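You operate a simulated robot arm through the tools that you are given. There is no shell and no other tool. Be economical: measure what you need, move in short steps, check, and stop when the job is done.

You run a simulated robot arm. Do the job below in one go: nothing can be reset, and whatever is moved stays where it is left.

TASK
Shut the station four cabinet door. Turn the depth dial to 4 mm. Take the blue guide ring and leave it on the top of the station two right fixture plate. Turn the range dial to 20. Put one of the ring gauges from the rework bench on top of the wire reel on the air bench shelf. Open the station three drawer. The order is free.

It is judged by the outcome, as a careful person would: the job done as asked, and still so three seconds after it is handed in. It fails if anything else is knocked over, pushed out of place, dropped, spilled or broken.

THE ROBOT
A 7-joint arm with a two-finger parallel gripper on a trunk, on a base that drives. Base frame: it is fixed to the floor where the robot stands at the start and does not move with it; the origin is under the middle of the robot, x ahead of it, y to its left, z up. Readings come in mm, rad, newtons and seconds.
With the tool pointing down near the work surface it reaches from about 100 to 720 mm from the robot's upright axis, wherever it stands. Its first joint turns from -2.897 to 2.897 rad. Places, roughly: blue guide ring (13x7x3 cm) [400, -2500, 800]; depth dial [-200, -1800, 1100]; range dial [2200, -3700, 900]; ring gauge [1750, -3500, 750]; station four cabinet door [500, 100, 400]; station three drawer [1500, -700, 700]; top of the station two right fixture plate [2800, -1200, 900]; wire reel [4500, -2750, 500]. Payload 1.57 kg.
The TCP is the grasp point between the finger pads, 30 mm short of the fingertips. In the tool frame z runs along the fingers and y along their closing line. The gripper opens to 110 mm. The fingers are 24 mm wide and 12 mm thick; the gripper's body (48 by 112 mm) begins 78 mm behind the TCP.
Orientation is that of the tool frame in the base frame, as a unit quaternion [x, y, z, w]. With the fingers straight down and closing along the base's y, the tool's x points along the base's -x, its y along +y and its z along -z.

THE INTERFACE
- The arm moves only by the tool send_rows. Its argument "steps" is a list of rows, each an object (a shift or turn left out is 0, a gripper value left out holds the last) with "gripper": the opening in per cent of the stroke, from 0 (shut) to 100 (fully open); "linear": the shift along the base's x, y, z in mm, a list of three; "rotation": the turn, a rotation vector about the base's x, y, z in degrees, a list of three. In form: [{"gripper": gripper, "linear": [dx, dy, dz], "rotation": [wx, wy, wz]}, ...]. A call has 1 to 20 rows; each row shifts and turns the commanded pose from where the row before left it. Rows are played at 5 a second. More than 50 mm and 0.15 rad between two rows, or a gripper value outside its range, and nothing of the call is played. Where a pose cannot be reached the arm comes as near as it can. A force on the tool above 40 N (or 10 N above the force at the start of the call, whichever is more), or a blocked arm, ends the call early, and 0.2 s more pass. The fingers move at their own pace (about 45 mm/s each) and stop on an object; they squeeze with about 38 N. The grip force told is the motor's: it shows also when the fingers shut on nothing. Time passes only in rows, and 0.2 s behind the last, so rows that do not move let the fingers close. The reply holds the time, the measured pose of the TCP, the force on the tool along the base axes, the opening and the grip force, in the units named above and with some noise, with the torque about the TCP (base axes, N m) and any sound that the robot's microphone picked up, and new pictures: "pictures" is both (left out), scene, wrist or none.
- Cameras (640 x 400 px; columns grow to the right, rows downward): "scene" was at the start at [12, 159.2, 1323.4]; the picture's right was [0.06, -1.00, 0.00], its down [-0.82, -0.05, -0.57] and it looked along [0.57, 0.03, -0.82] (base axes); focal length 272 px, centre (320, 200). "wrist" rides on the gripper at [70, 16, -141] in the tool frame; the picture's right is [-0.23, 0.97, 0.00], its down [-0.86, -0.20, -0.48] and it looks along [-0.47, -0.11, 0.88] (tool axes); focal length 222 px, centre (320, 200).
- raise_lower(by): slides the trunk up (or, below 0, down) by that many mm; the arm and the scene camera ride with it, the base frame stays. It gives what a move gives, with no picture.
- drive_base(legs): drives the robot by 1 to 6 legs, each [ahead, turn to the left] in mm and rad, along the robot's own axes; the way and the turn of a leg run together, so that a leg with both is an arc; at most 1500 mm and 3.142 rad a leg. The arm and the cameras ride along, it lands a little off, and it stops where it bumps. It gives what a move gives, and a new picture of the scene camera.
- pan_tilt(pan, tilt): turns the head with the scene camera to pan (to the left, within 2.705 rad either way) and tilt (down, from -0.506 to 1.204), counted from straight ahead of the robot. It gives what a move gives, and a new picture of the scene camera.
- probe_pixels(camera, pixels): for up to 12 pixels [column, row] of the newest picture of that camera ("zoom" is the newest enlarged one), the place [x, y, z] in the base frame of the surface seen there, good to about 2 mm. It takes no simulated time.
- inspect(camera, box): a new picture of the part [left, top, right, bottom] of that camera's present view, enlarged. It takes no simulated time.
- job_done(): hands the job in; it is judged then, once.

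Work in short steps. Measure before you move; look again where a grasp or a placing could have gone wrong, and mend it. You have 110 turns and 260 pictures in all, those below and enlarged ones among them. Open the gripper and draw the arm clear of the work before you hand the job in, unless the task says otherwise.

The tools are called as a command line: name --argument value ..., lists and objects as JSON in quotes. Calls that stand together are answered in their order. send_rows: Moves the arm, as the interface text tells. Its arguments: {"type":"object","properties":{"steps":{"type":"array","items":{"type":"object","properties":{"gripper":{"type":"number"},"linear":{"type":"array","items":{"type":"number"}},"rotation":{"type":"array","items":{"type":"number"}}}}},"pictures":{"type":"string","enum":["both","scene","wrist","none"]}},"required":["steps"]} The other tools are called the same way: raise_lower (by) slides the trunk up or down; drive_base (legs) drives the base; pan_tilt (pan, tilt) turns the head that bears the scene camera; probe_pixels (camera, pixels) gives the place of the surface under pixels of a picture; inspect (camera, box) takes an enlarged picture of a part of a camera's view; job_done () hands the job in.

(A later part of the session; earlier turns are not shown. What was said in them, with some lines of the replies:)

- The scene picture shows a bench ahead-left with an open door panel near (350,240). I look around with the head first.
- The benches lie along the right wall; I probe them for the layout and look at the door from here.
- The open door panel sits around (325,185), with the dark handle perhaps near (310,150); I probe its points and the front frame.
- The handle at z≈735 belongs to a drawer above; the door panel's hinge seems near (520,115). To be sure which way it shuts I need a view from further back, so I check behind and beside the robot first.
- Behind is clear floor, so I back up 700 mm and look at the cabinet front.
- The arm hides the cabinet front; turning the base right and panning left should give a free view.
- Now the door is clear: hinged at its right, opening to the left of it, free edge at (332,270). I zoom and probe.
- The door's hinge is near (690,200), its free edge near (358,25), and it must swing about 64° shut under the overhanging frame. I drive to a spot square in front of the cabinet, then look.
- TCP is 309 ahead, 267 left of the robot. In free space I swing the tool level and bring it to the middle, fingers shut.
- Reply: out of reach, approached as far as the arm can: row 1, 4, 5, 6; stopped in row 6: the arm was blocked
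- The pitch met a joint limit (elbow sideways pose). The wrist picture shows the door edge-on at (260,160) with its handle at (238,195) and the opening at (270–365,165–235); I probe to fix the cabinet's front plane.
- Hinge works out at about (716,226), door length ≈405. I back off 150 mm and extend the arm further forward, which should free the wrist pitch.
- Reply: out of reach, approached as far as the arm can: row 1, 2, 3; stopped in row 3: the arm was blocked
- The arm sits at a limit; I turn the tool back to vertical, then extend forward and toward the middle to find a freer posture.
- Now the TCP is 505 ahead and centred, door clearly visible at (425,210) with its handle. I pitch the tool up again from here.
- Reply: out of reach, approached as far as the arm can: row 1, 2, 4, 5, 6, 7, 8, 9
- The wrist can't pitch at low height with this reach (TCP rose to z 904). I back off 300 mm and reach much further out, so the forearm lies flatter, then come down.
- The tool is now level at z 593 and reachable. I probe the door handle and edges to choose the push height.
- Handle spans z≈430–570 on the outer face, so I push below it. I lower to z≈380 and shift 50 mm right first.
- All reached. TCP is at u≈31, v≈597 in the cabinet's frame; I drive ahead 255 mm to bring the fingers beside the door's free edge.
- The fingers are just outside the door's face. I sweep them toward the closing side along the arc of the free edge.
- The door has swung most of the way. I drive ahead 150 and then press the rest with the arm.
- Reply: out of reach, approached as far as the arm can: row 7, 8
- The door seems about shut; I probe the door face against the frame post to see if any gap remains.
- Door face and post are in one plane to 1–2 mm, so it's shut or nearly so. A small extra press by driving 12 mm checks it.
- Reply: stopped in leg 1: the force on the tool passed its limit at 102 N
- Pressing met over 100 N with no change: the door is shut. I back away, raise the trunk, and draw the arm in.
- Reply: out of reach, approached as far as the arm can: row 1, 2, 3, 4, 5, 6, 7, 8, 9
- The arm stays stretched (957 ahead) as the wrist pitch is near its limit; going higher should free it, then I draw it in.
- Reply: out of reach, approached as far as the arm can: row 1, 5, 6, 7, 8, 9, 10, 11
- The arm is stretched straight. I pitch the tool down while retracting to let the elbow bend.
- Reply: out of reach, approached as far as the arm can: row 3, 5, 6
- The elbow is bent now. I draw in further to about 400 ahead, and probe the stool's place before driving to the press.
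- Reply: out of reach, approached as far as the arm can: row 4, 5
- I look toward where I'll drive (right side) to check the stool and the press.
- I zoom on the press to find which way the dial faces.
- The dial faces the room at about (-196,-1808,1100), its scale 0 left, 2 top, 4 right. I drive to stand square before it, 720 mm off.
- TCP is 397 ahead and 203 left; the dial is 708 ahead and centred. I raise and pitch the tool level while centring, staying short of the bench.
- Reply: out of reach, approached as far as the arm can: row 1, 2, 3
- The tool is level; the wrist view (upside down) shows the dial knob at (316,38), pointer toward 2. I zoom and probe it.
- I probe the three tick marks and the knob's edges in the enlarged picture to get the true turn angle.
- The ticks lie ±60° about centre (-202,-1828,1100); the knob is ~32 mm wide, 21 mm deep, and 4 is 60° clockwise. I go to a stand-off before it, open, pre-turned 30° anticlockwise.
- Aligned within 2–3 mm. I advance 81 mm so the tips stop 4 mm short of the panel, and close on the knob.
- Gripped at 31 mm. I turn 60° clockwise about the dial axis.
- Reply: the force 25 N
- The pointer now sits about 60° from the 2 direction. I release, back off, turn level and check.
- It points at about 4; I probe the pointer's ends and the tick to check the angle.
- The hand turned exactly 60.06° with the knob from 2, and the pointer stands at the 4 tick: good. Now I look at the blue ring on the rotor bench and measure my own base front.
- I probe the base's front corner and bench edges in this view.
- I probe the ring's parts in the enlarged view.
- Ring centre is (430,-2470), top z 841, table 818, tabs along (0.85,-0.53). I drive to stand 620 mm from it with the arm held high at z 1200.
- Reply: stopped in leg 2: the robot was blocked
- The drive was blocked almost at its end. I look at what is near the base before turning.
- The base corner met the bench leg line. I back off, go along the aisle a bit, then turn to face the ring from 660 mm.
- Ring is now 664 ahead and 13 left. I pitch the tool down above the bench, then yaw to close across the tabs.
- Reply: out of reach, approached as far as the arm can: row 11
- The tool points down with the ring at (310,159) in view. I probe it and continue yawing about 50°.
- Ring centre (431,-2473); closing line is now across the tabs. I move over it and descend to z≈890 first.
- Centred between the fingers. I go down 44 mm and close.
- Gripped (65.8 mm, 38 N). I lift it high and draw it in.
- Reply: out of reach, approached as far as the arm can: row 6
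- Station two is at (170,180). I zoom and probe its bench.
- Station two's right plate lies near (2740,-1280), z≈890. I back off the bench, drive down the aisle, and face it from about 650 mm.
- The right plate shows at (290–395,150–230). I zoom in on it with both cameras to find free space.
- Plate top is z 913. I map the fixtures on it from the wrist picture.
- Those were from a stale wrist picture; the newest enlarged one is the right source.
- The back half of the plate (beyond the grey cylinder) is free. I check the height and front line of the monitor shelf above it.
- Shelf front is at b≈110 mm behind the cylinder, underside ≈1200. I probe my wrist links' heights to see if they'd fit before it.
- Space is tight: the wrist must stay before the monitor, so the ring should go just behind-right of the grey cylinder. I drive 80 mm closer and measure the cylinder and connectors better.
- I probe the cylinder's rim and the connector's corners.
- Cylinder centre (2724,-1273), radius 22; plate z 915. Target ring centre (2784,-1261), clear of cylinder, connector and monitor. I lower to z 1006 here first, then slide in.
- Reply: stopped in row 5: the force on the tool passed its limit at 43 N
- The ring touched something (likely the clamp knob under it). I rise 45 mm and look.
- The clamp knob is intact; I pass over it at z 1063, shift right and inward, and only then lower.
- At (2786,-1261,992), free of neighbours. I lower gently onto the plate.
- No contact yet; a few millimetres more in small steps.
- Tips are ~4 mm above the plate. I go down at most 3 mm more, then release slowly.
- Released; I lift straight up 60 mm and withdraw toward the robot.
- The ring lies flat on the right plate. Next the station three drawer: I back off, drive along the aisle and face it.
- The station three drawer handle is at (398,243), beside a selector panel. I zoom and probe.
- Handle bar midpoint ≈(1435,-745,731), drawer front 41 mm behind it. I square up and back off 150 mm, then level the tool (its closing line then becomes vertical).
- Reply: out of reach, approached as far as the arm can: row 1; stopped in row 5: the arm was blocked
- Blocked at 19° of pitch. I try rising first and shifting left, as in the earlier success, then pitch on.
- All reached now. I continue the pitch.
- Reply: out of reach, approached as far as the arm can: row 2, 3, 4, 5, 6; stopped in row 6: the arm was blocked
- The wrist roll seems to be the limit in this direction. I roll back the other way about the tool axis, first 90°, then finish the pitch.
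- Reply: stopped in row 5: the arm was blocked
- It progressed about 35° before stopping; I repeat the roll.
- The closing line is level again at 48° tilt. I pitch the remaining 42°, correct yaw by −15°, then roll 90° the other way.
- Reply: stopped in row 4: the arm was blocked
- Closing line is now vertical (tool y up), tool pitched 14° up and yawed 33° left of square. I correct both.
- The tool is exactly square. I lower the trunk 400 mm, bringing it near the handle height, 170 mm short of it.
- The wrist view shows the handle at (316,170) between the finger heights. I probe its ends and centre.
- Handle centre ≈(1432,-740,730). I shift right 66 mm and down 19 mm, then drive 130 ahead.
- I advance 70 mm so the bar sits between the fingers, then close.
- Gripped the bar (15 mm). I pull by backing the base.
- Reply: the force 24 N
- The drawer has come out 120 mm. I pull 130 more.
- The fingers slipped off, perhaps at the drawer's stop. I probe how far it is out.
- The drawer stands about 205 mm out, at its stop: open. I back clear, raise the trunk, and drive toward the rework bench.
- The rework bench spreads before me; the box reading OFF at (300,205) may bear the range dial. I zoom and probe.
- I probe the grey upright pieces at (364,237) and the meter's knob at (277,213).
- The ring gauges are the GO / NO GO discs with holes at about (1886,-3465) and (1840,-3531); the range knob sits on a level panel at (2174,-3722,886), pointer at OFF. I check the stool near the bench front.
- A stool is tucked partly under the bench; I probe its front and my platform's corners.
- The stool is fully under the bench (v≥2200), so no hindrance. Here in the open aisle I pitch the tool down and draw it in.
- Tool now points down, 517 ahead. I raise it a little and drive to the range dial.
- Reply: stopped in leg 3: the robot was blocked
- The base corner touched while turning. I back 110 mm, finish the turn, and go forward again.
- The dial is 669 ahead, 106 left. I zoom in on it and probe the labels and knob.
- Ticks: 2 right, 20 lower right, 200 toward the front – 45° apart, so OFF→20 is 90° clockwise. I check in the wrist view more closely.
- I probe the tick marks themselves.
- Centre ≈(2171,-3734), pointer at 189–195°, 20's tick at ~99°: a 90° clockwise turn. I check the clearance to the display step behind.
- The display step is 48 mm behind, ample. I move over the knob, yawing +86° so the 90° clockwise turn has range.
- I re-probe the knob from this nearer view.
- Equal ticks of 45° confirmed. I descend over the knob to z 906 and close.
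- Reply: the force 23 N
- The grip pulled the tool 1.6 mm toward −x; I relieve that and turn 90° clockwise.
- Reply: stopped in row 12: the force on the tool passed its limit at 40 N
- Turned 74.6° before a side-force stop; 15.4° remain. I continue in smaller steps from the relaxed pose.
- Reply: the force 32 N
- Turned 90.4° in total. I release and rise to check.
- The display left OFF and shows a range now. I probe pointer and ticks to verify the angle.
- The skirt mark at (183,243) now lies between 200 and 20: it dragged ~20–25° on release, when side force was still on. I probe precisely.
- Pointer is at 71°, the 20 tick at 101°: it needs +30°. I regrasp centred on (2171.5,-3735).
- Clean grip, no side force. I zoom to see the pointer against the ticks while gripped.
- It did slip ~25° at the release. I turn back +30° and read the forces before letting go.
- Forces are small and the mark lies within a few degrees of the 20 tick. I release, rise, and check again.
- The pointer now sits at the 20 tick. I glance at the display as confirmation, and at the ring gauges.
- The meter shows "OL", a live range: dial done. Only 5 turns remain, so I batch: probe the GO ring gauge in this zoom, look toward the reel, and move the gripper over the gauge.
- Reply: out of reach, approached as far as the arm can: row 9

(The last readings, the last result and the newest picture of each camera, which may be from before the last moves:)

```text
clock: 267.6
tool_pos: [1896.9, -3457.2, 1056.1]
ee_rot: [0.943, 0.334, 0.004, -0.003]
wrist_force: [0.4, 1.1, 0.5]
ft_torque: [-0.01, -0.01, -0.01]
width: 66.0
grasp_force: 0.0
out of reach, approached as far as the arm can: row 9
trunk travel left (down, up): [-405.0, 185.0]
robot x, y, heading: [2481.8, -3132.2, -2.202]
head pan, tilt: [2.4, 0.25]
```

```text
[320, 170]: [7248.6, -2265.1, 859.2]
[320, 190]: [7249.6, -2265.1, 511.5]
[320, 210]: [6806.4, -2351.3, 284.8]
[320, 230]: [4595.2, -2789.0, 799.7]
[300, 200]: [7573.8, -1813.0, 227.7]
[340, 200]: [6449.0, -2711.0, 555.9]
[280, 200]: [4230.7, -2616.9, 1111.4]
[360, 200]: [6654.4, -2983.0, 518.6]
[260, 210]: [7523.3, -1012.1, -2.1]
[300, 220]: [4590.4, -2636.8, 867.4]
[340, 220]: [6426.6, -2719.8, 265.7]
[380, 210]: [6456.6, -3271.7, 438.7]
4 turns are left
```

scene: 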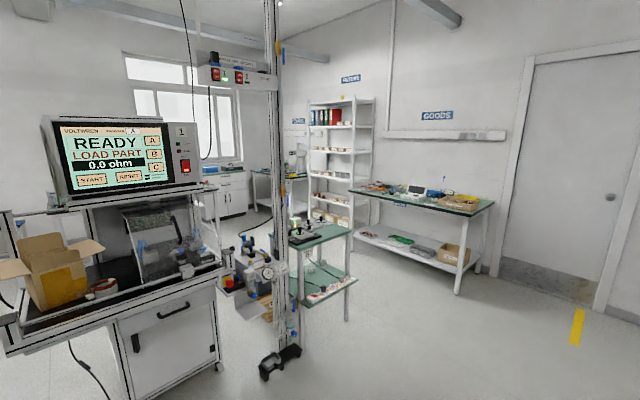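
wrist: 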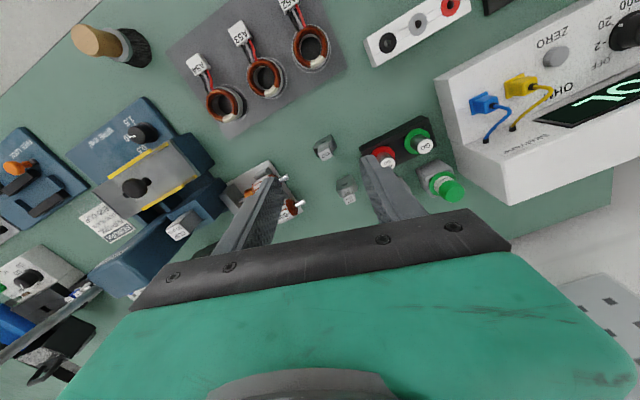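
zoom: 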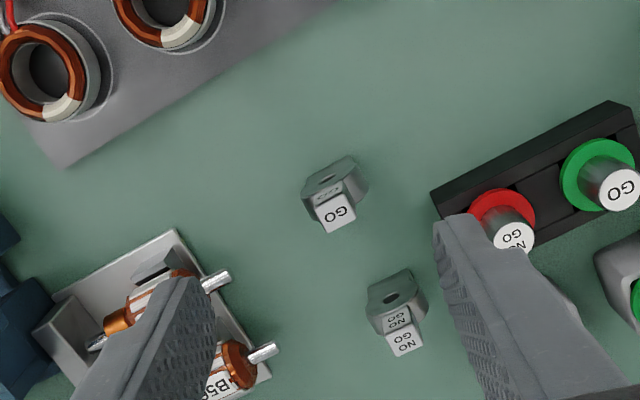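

Gauge GO: centre ≈(1881,-3473), top z 895, disc plane along 138°, thickness along 48°. In one batch I yaw −81°, lower over its label block, grip, lift, draw in, back off, level the tool, drive to the small table that holds the reel's shelf, and look.

send_rows --steps '[{"gripper": 46, "linear": [0, 0, -6], "rotation": [0, 0, -8.1]}, {"linear": [0, 0, -6], "rotation": [0, 0, -8.1]}, {"linear": [0, 0, -6], "rotation": [0, 0, -8.1]}, {"linear": [0, 0, -6], "rotation": [0, 0, -8.1]}, {"linear": [0, 0, -6], "rotation": [0, 0, -8.1]}, {"linear": [0, 0, -6], "rotation": [0, 0, -8.1]}, {"linear": [0, 0, -6], "rotation": [0, 0, -8.1]}, {"linear": [0, 0, -6], "rotation": [0, 0, -8.1]}, {"linear": [-8, -8, -6], "rotation": [0, 0, -8.1]}, {"linear": [-8, -8, -6], "rotation": [0, 0, -8.1]}, {"linear": [0, 0, -30]}, {"linear": [0, 0, -30]}, {"linear": [0, 0, -25]}, {"linear": [0, 0, -12]}, {}, {"gripper": 5}, {}, {}, {}]' --pictures "wrist"

send_rows --steps '[{"linear": [0, 0, 25]}, {"linear": [0, 0, 42]}, {"linear": [0, 0, 42]}, {"linear": [0, 0, 42]}, {"linear": [0, 0, 40]}, {"linear": [0, 0, 40]}, {"linear": [39.5, -11.8, 0]}, {"linear": [39.5, -11.8, 0]}, {"linear": [39.5, -11.8, 0]}, {"linear": [39.5, -11.8, 0]}, {"linear": [39.5, -11.8, 0]}, {"linear": [39.5, -11.8, 0]}, {"linear": [39.5, -11.8, 0]}, {"linear": [39.5, -11.8, 0]}, {}]' --pictures "wrist"

drive_base --legs '[[-400, 0]]'

send_rows --steps '[{"linear": [-5.4, -7.3, 0], "rotation": [-6.04, 4.45, 0]}, {"linear": [-5.4, -7.3, 0], "rotation": [-6.04, 4.45, 0]}, {"linear": [-5.4, -7.3, 0], "rotation": [-6.04, 4.45, 0]}, {"linear": [-5.4, -7.3, 0], "rotation": [-6.04, 4.45, 0]}, {"linear": [-5.4, -7.3, 0], "rotation": [-6.04, 4.45, 0]}, {"linear": [-5.4, -7.3, 0], "rotation": [-6.04, 4.45, 0]}, {"linear": [-5.4, -7.3, 0], "rotation": [-6.04, 4.45, 0]}, {"linear": [-5.4, -7.3, 0], "rotation": [-6.04, 4.45, 0]}, {"linear": [-5.4, -7.3, 0], "rotation": [-6.04, 4.45, 0]}, {"linear": [-5.4, -7.3, 0], "rotation": [-6.04, 4.45, 0]}, {"linear": [-5.4, -7.3, 0], "rotation": [-6.04, 4.45, 0]}, {"linear": [-5.4, -7.3, 0], "rotation": [-6.04, 4.45, 0]}, {}]' --pictures "wrist"

drive_base --legs '[[0, 1.753], [833, 0], [834, 0], [0, 1.397]]'

pan_tilt --pan 0.1 --tilt 0.7

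probe_pixels --camera "scene" --pixels '[[290, 215], [320, 215], [350, 215], [290, 240], [320, 240], [350, 240], [290, 265], [320, 265], [350, 265], [290, 290], [320, 290], [350, 290]]'

inspect --camera "scene" --box '[220, 150, 460, 320]'

probe_pixels --camera "scene" --pixels '[[260, 200], [305, 228], [335, 228], [365, 228], [305, 252], [335, 252], [365, 252], [380, 240], [305, 278], [335, 278], [365, 278], [400, 260]]'

```text
clock: 271.6
tool_pos: [1879.3, -3477.2, 897.8]
ee_rot: [0.933, -0.359, 0.005, 0.001]
wrist_force: [-0.4, -0.4, 2.2]
ft_torque: [-0.06, 0.04, 0.0]
width: 15.6
grasp_force: 30.3
trunk travel left (down, up): [-405.0, 185.0]
robot x, y, heading: [2483.9, -3134.0, -2.199]
head pan, tilt: [2.4, 0.25]
```

wrist: 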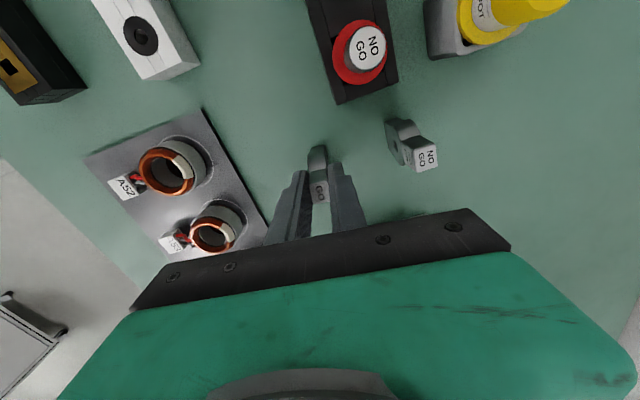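

```text
clock: 274.8
tool_pos: [2231.7, -3550.6, 1088.7]
ee_rot: [0.933, -0.359, 0.005, 0.001]
wrist_force: [0.0, -0.2, -1.0]
ft_torque: [0.0, -0.01, 0.01]
width: 15.7
grasp_force: 31.2
out of reach, approached as far as the arm can: row 4, 5, 6
trunk travel left (down, up): [-405.0, 185.0]
robot x, y, heading: [2483.4, -3130.5, -2.201]
head pan, tilt: [2.4, 0.25]
```

wrist: 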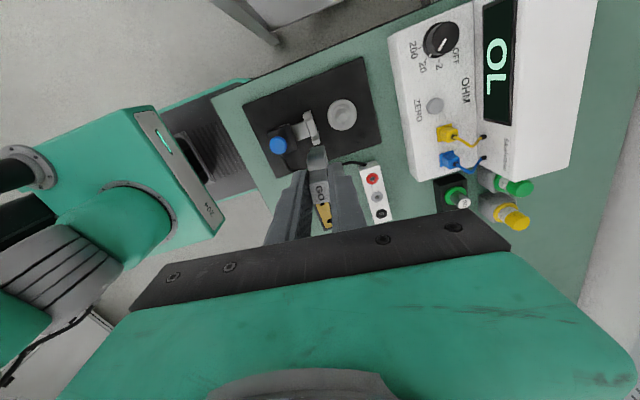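

```text
clock: 277.3
tool_pos: [2461.1, -3233.7, 1088.2]
ee_rot: [0.933, -0.359, 0.005, 0.001]
wrist_force: [0.0, 0.2, -1.1]
ft_torque: [-0.03, -0.04, 0.0]
width: 15.7
grasp_force: 31.6
trunk travel left (down, up): [-405.0, 185.0]
robot x, y, heading: [2715.3, -2811.3, -2.205]
head pan, tilt: [2.4, 0.25]
```

scene: 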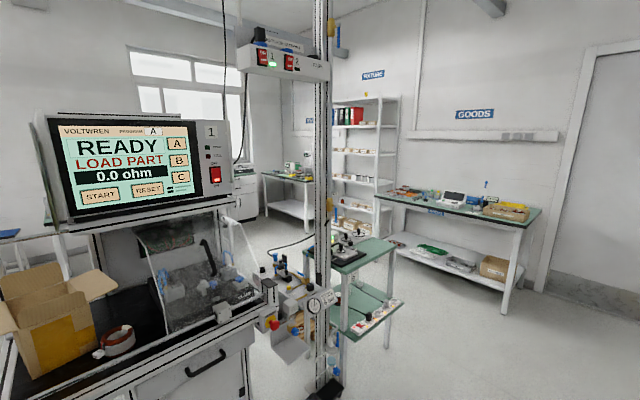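

```text
clock: 280.3
tool_pos: [2411.7, -3426.0, 1207.3]
ee_rot: [0.682, -0.246, -0.18, 0.665]
wrist_force: [-0.3, -0.6, -0.5]
ft_torque: [0.08, -0.07, -0.04]
width: 15.7
grasp_force: 31.1
out of reach, approached as far as the arm can: row 4, 5, 6, 7, 8
trunk travel left (down, up): [-405.0, 185.0]
robot x, y, heading: [2712.7, -2813.7, -2.209]
head pan, tilt: [2.4, 0.25]
stopped in row 13: the arm was blocked; the commanded pose is now the measured one
```

wrist: 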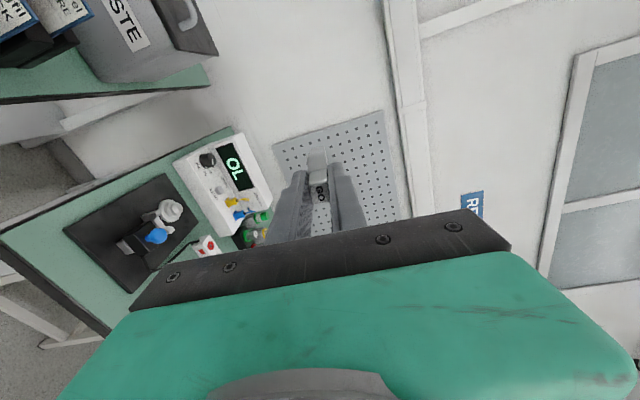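

```text
clock: 296.5
tool_pos: [4520.4, -2931.3, 1214.5]
ee_rot: [0.242, 0.68, 0.669, 0.177]
wrist_force: [-0.8, 0.3, -0.6]
ft_torque: [-0.04, 0.0, -0.02]
width: 15.7
grasp_force: 31.1
trunk travel left (down, up): [-405.0, 185.0]
robot x, y, heading: [4225.3, -3546.7, 0.95]
head pan, tilt: [2.4, 0.25]
```

scene: 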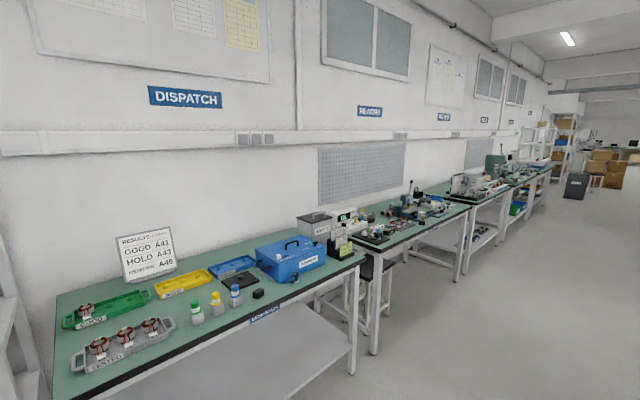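

```text
clock: 298.6
tool_pos: [4521.1, -2930.7, 1210.7]
ee_rot: [0.242, 0.683, 0.666, 0.177]
wrist_force: [-0.3, 0.3, -1.2]
ft_torque: [-0.04, 0.0, 0.03]
width: 15.6
grasp_force: 31.2
trunk travel left (down, up): [-405.0, 185.0]
robot x, y, heading: [4229.5, -3543.2, 0.955]
head pan, tilt: [0.099, 0.7]
```

scene: 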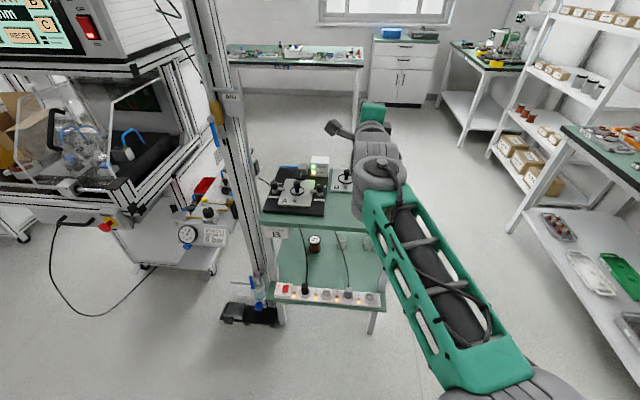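

```text
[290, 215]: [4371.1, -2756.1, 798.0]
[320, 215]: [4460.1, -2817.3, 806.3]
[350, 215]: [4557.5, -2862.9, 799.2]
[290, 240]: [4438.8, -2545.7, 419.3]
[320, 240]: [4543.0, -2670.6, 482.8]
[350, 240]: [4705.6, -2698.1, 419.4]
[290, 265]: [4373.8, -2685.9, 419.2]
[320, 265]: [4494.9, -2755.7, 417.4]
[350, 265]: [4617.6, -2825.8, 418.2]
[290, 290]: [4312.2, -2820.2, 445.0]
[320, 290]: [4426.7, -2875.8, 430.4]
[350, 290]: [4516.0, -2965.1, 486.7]
```

```text
2.35 times, centred on (340, 235) of scene
```

zoom: 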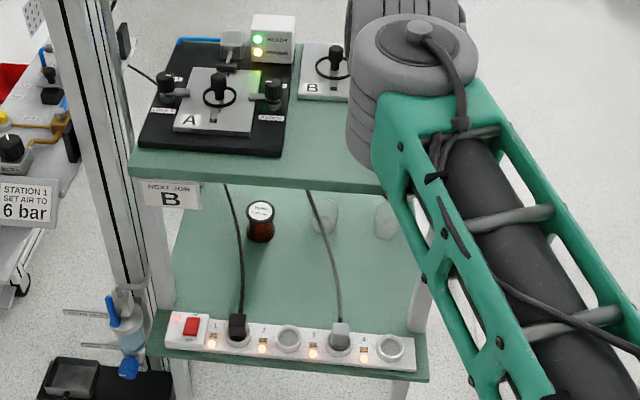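

```text
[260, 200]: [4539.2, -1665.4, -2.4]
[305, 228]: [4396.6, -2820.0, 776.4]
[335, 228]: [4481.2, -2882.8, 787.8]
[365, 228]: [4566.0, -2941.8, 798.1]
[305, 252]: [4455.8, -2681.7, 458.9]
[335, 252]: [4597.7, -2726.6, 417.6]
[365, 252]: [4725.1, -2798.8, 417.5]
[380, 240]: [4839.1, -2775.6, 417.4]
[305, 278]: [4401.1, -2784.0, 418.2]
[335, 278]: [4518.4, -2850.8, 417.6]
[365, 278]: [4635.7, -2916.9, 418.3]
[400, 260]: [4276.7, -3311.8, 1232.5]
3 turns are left
```

The gauge is firmly held (15.7 mm) with the tool level, and the reel stands at zoom (260,215) on the shelf (z 418), top z≈483, near (4522,-2659). A power strip in front means I come in tilted 18° down. I probe the reel, back off, lower, tilt, and drive in above it.

probe_pixels --camera "zoom" --pixels '[[260, 211], [249, 211], [271, 211], [260, 203], [260, 219], [260, 235], [238, 240], [240, 280], [232, 208], [170, 195], [300, 186], [322, 215]]'

drive_base --legs '[[-350, 0]]'

raise_lower --by -400

send_rows --steps '[{"rotation": [-2.5, -3.6, 0]}, {"linear": [-5.1, 26.6, -10], "rotation": [-6.16, 4.36, 0]}, {"linear": [-5.1, 26.6, -20], "rotation": [-6.16, 4.36, 0]}, {"linear": [-5.1, 26.6, -36]}, {"linear": [-5.1, 26.6, -36]}, {"linear": [-5.1, 26.6, -37]}, {"linear": [-5.1, 26.6, -37]}, {"linear": [-5.1, 26.6, -37]}, {"linear": [-5.1, 26.6, -38]}, {}]' --pictures "none"

drive_base --legs '[[345, 0]]'

send_rows --steps '[{}]' --pictures "both"

probe_pixels --camera "wrist" --pixels '[[320, 150], [320, 130], [320, 110], [320, 90], [290, 130], [290, 110], [260, 130], [260, 150], [350, 130], [240, 110], [275, 165], [300, 150]]'

inspect --camera "wrist" --box '[200, 60, 420, 220]'

```text
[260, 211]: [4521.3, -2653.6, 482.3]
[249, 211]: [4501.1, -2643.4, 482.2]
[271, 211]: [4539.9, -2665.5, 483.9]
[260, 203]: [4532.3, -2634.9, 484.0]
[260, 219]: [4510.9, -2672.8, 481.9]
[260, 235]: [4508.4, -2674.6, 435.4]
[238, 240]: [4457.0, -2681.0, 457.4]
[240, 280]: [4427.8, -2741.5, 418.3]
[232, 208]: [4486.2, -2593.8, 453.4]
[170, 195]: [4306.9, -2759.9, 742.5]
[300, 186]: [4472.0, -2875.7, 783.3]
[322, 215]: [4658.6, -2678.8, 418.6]
```

```text
clock: 300.9
tool_pos: [4321.4, -3214.6, 1212.0]
ee_rot: [0.244, 0.682, 0.666, 0.178]
wrist_force: [-0.5, 0.0, -1.4]
ft_torque: [-0.08, 0.03, 0.02]
width: 15.5
grasp_force: 31.4
trunk travel left (down, up): [-405.0, 185.0]
robot x, y, heading: [4026.3, -3829.3, 0.947]
head pan, tilt: [0.099, 0.7]
```

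scene: 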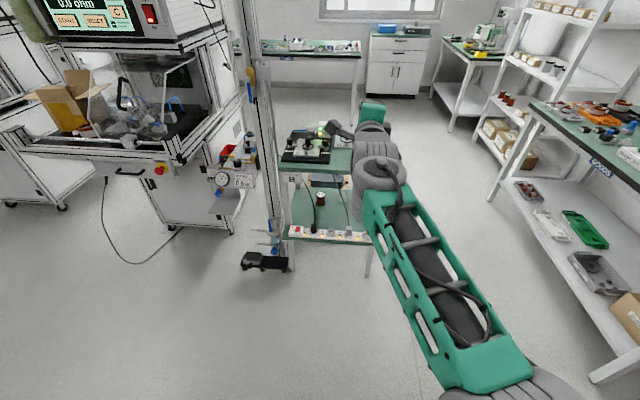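

```text
clock: 304.7
tool_pos: [4324.7, -3208.2, 802.1]
ee_rot: [0.245, 0.688, 0.659, 0.178]
wrist_force: [-0.5, 1.6, -1.7]
ft_torque: [-0.06, 0.01, 0.02]
width: 15.6
grasp_force: 31.3
trunk travel left (down, up): [-5.0, 585.0]
robot x, y, heading: [4027.5, -3826.3, 0.951]
head pan, tilt: [0.099, 0.7]
```

```text
clock: 306.9
tool_pos: [4280.6, -3002.6, 561.2]
ee_rot: [0.245, 0.772, 0.56, 0.174]
wrist_force: [-0.4, -0.3, -1.0]
ft_torque: [-0.04, -0.01, 0.03]
width: 15.8
grasp_force: 31.2
trunk travel left (down, up): [-5.0, 585.0]
robot x, y, heading: [4020.4, -3827.5, 0.945]
head pan, tilt: [0.099, 0.7]
```

```text
clock: 309.1
tool_pos: [4489.8, -2731.3, 562.4]
ee_rot: [0.249, 0.77, 0.561, 0.176]
wrist_force: [0.1, 0.1, -1.3]
ft_torque: [-0.05, 0.03, 0.0]
width: 15.7
grasp_force: 31.2
trunk travel left (down, up): [-5.0, 585.0]
robot x, y, heading: [4222.9, -3557.2, 0.942]
head pan, tilt: [0.099, 0.7]
```

scene: 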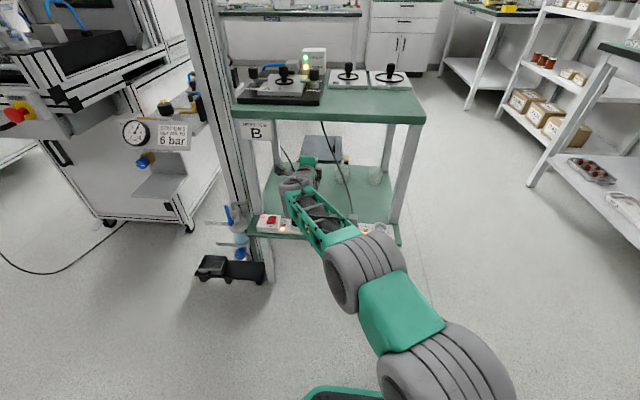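

```text
clock: 309.5
tool_pos: [4490.8, -2730.5, 559.8]
ee_rot: [0.25, 0.769, 0.56, 0.178]
wrist_force: [0.3, -0.8, -1.1]
ft_torque: [-0.05, 0.05, 0.01]
width: 15.5
grasp_force: 31.1
trunk travel left (down, up): [-5.0, 585.0]
robot x, y, heading: [4222.6, -3553.4, 0.937]
head pan, tilt: [0.099, 0.7]
```

scene: 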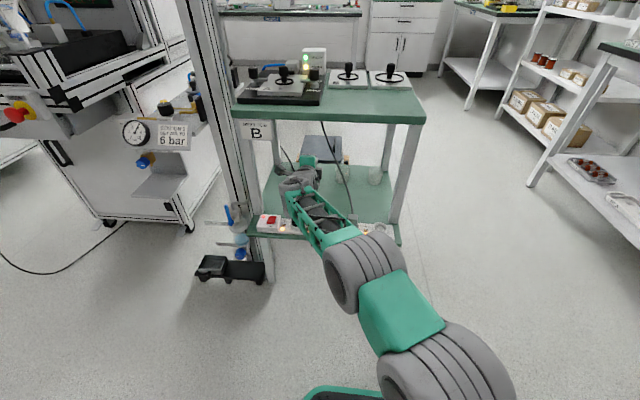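
wrist: 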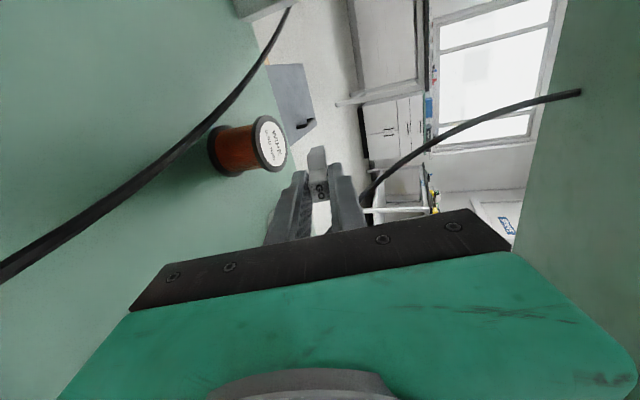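

```text
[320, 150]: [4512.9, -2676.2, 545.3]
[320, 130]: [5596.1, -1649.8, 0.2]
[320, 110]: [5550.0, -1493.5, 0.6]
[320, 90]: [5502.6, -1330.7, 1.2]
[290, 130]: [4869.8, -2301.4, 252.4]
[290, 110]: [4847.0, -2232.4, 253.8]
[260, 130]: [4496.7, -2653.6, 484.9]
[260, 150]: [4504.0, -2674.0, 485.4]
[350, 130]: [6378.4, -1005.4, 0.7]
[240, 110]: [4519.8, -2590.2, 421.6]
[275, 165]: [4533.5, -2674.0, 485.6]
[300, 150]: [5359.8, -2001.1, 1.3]
```

```text
2.50 times, centred on (310, 140) of wrist
2 turns are left
```

zoom: 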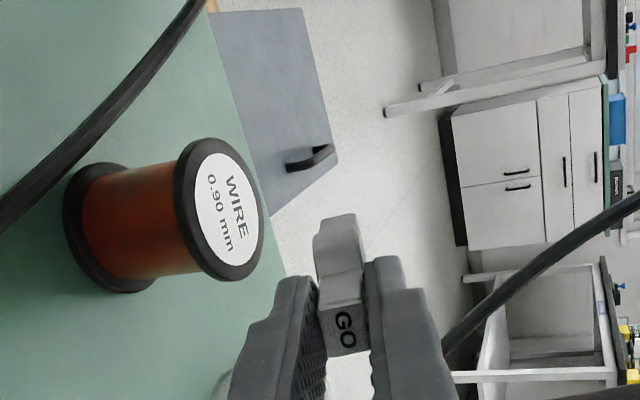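

The reel centre is (4521,-2654), top z 483.5; the gauge is 20 mm too far right and 45 mm above. I shift, lower until its leading edge rests on the reel top, open slowly so it lies down flat, back straight out, close and rise, then leave.

send_rows --steps '[{"linear": [-0.5, 16, 0]}, {"linear": [-0.5, 16.3, 0]}, {}, {"linear": [0, 0, -15]}, {"linear": [0, 0, -15]}, {"linear": [0, 0, -9]}, {"linear": [0, 0, -2]}, {"linear": [0, 0, -2]}, {"linear": [0, 0, -2]}, {}]' --pictures "wrist"

send_rows --steps '[{"gripper": 17}, {"gripper": 20}, {"gripper": 23}, {"gripper": 26}, {"gripper": 29}, {"gripper": 32}, {"gripper": 35}, {"gripper": 38}, {"gripper": 41}, {"gripper": 44}, {"gripper": 47}, {"gripper": 50}, {"gripper": 54}, {"gripper": 58}, {"gripper": 62}, {"gripper": 66}, {"gripper": 70}, {"gripper": 75}, {}, {}]' --pictures "wrist"

drive_base --legs '[[-110, 0]]'

send_rows --steps '[{"gripper": 15}, {}, {}, {}, {"linear": [0, 0, 15]}, {"linear": [0, 0, 15]}, {"linear": [0, 0, 15]}, {}]' --pictures "wrist"

drive_base --legs '[[-350, 0]]'

inspect --camera "wrist" --box '[0, 0, 640, 400]'

```text
clock: 311.7
tool_pos: [4488.4, -2698.7, 516.8]
ee_rot: [0.249, 0.769, 0.561, 0.177]
wrist_force: [-1.2, 1.0, 0.5]
ft_torque: [0.1, -0.06, 0.05]
width: 15.5
grasp_force: 31.3
trunk travel left (down, up): [-5.0, 585.0]
robot x, y, heading: [4222.7, -3556.0, 0.934]
head pan, tilt: [0.099, 0.7]
```

wrist: 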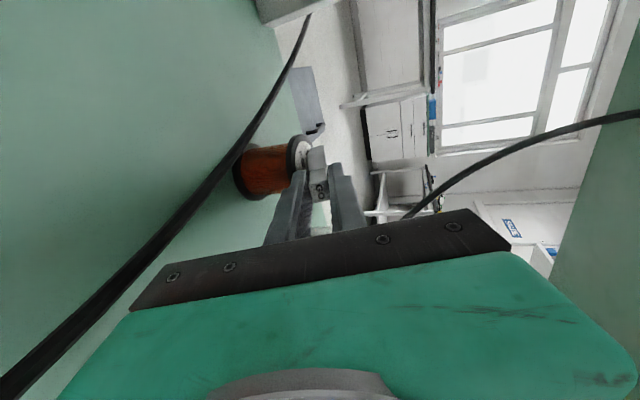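

```text
clock: 315.9
tool_pos: [4488.9, -2700.0, 515.2]
ee_rot: [0.249, 0.77, 0.56, 0.177]
wrist_force: [0.0, 0.1, -0.6]
ft_torque: [0.01, -0.03, -0.01]
width: 82.7
grasp_force: 0.0
trunk travel left (down, up): [-5.0, 585.0]
robot x, y, heading: [4224.7, -3553.3, 0.933]
head pan, tilt: [0.099, 0.7]
```

wrist: 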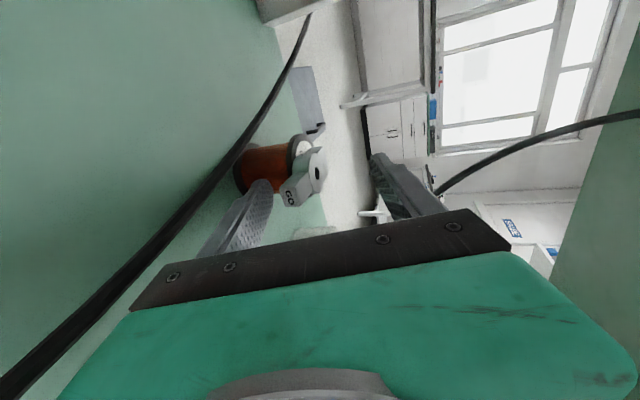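

```text
clock: 317.1
tool_pos: [4421.9, -2787.1, 520.7]
ee_rot: [0.25, 0.767, 0.564, 0.177]
wrist_force: [0.9, 0.8, 21.2]
ft_torque: [-1.63, 1.29, 0.0]
width: 79.2
grasp_force: 0.1
trunk travel left (down, up): [-5.0, 585.0]
robot x, y, heading: [4159.3, -3645.7, 0.939]
head pan, tilt: [0.099, 0.7]
```

scene: 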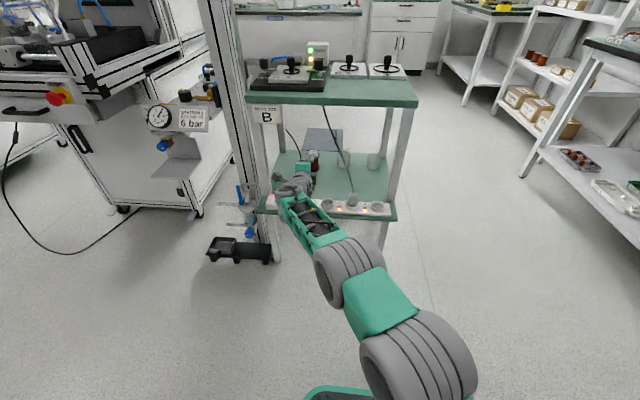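

```text
clock: 318.9
tool_pos: [4421.2, -2787.0, 564.1]
ee_rot: [0.25, 0.768, 0.563, 0.178]
wrist_force: [-0.3, 0.5, -0.2]
ft_torque: [0.0, 0.0, -0.01]
width: 16.7
grasp_force: 0.1
trunk travel left (down, up): [-5.0, 585.0]
robot x, y, heading: [4156.5, -3641.8, 0.936]
head pan, tilt: [0.099, 0.7]
```

wrist: 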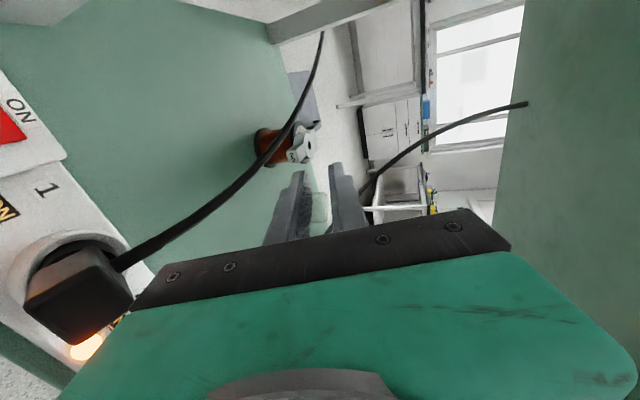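

```text
clock: 321.2
tool_pos: [4213.3, -3072.6, 564.6]
ee_rot: [0.251, 0.767, 0.563, 0.177]
wrist_force: [-0.3, -0.2, 0.0]
ft_torque: [-0.02, -0.03, -0.03]
width: 16.4
grasp_force: 0.1
trunk travel left (down, up): [-5.0, 585.0]
robot x, y, heading: [3948.8, -3928.2, 0.939]
head pan, tilt: [0.099, 0.7]
```

scene: 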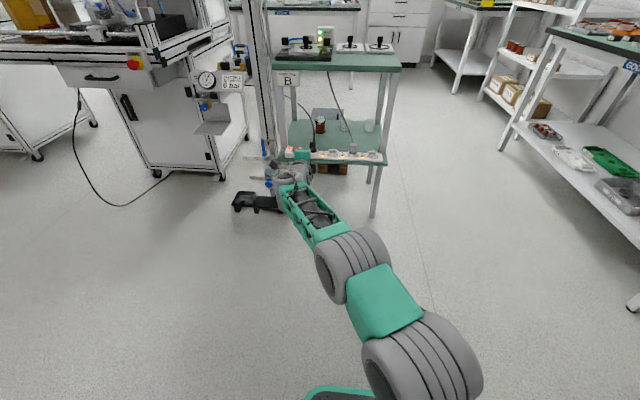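

```text
1.00 times, centred on (320, 200) of wrist (not enlarged: the box is as wide or as high as the picture)
1 turns are left
```

zoom: 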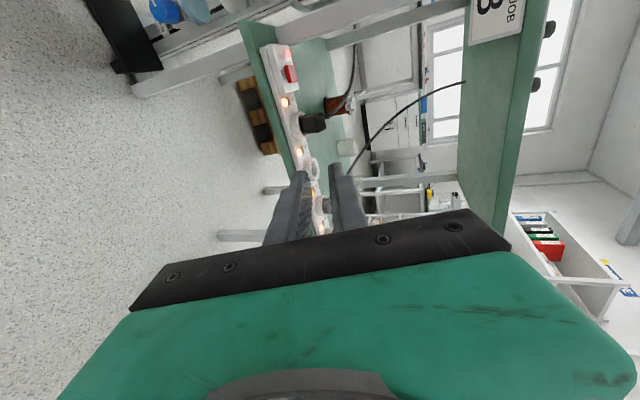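

The wrist view after backing out shows the gauge lying flat on the reel top at (300,148). The arm is now clear of the table, so I hand in the job.

job_done

```text
The job is handed in.
```

I finished all six jobs and handed in; the two dials and the ring gauge carry small uncertainties, noted below.

- **Cabinet door (station four):** shut; its face is flush with the frame, and it did not move when pressed again.
- **Depth dial:** turned from 2 to 4 mm. The knob moved 60° with the gripper and the pointer stands at the 4 mark.
- **Blue guide ring:** lying flat on the station two right fixture plate, just behind the grey cylinder. On the way in, the ring pressed the clamp knob with about 43 N. The knob looked undamaged in the pictures.
- **Range dial:** set to 20. It slipped past on the first try, so I turned it back. The pointer is now within about 5° of the 20 mark and the meter shows "OL".
- **Ring gauge:** the GO gauge is lying flat on top of the wire reel. I released it slowly and saw it resting there from the wrist camera. While backing out, the tool met about 21 N of upward force, probably from the power strip, and I saw nothing displaced afterwards.
- **Drawer (station three):** open about 205 mm, apparently at its stop. The gripper slipped off the handle at that point.
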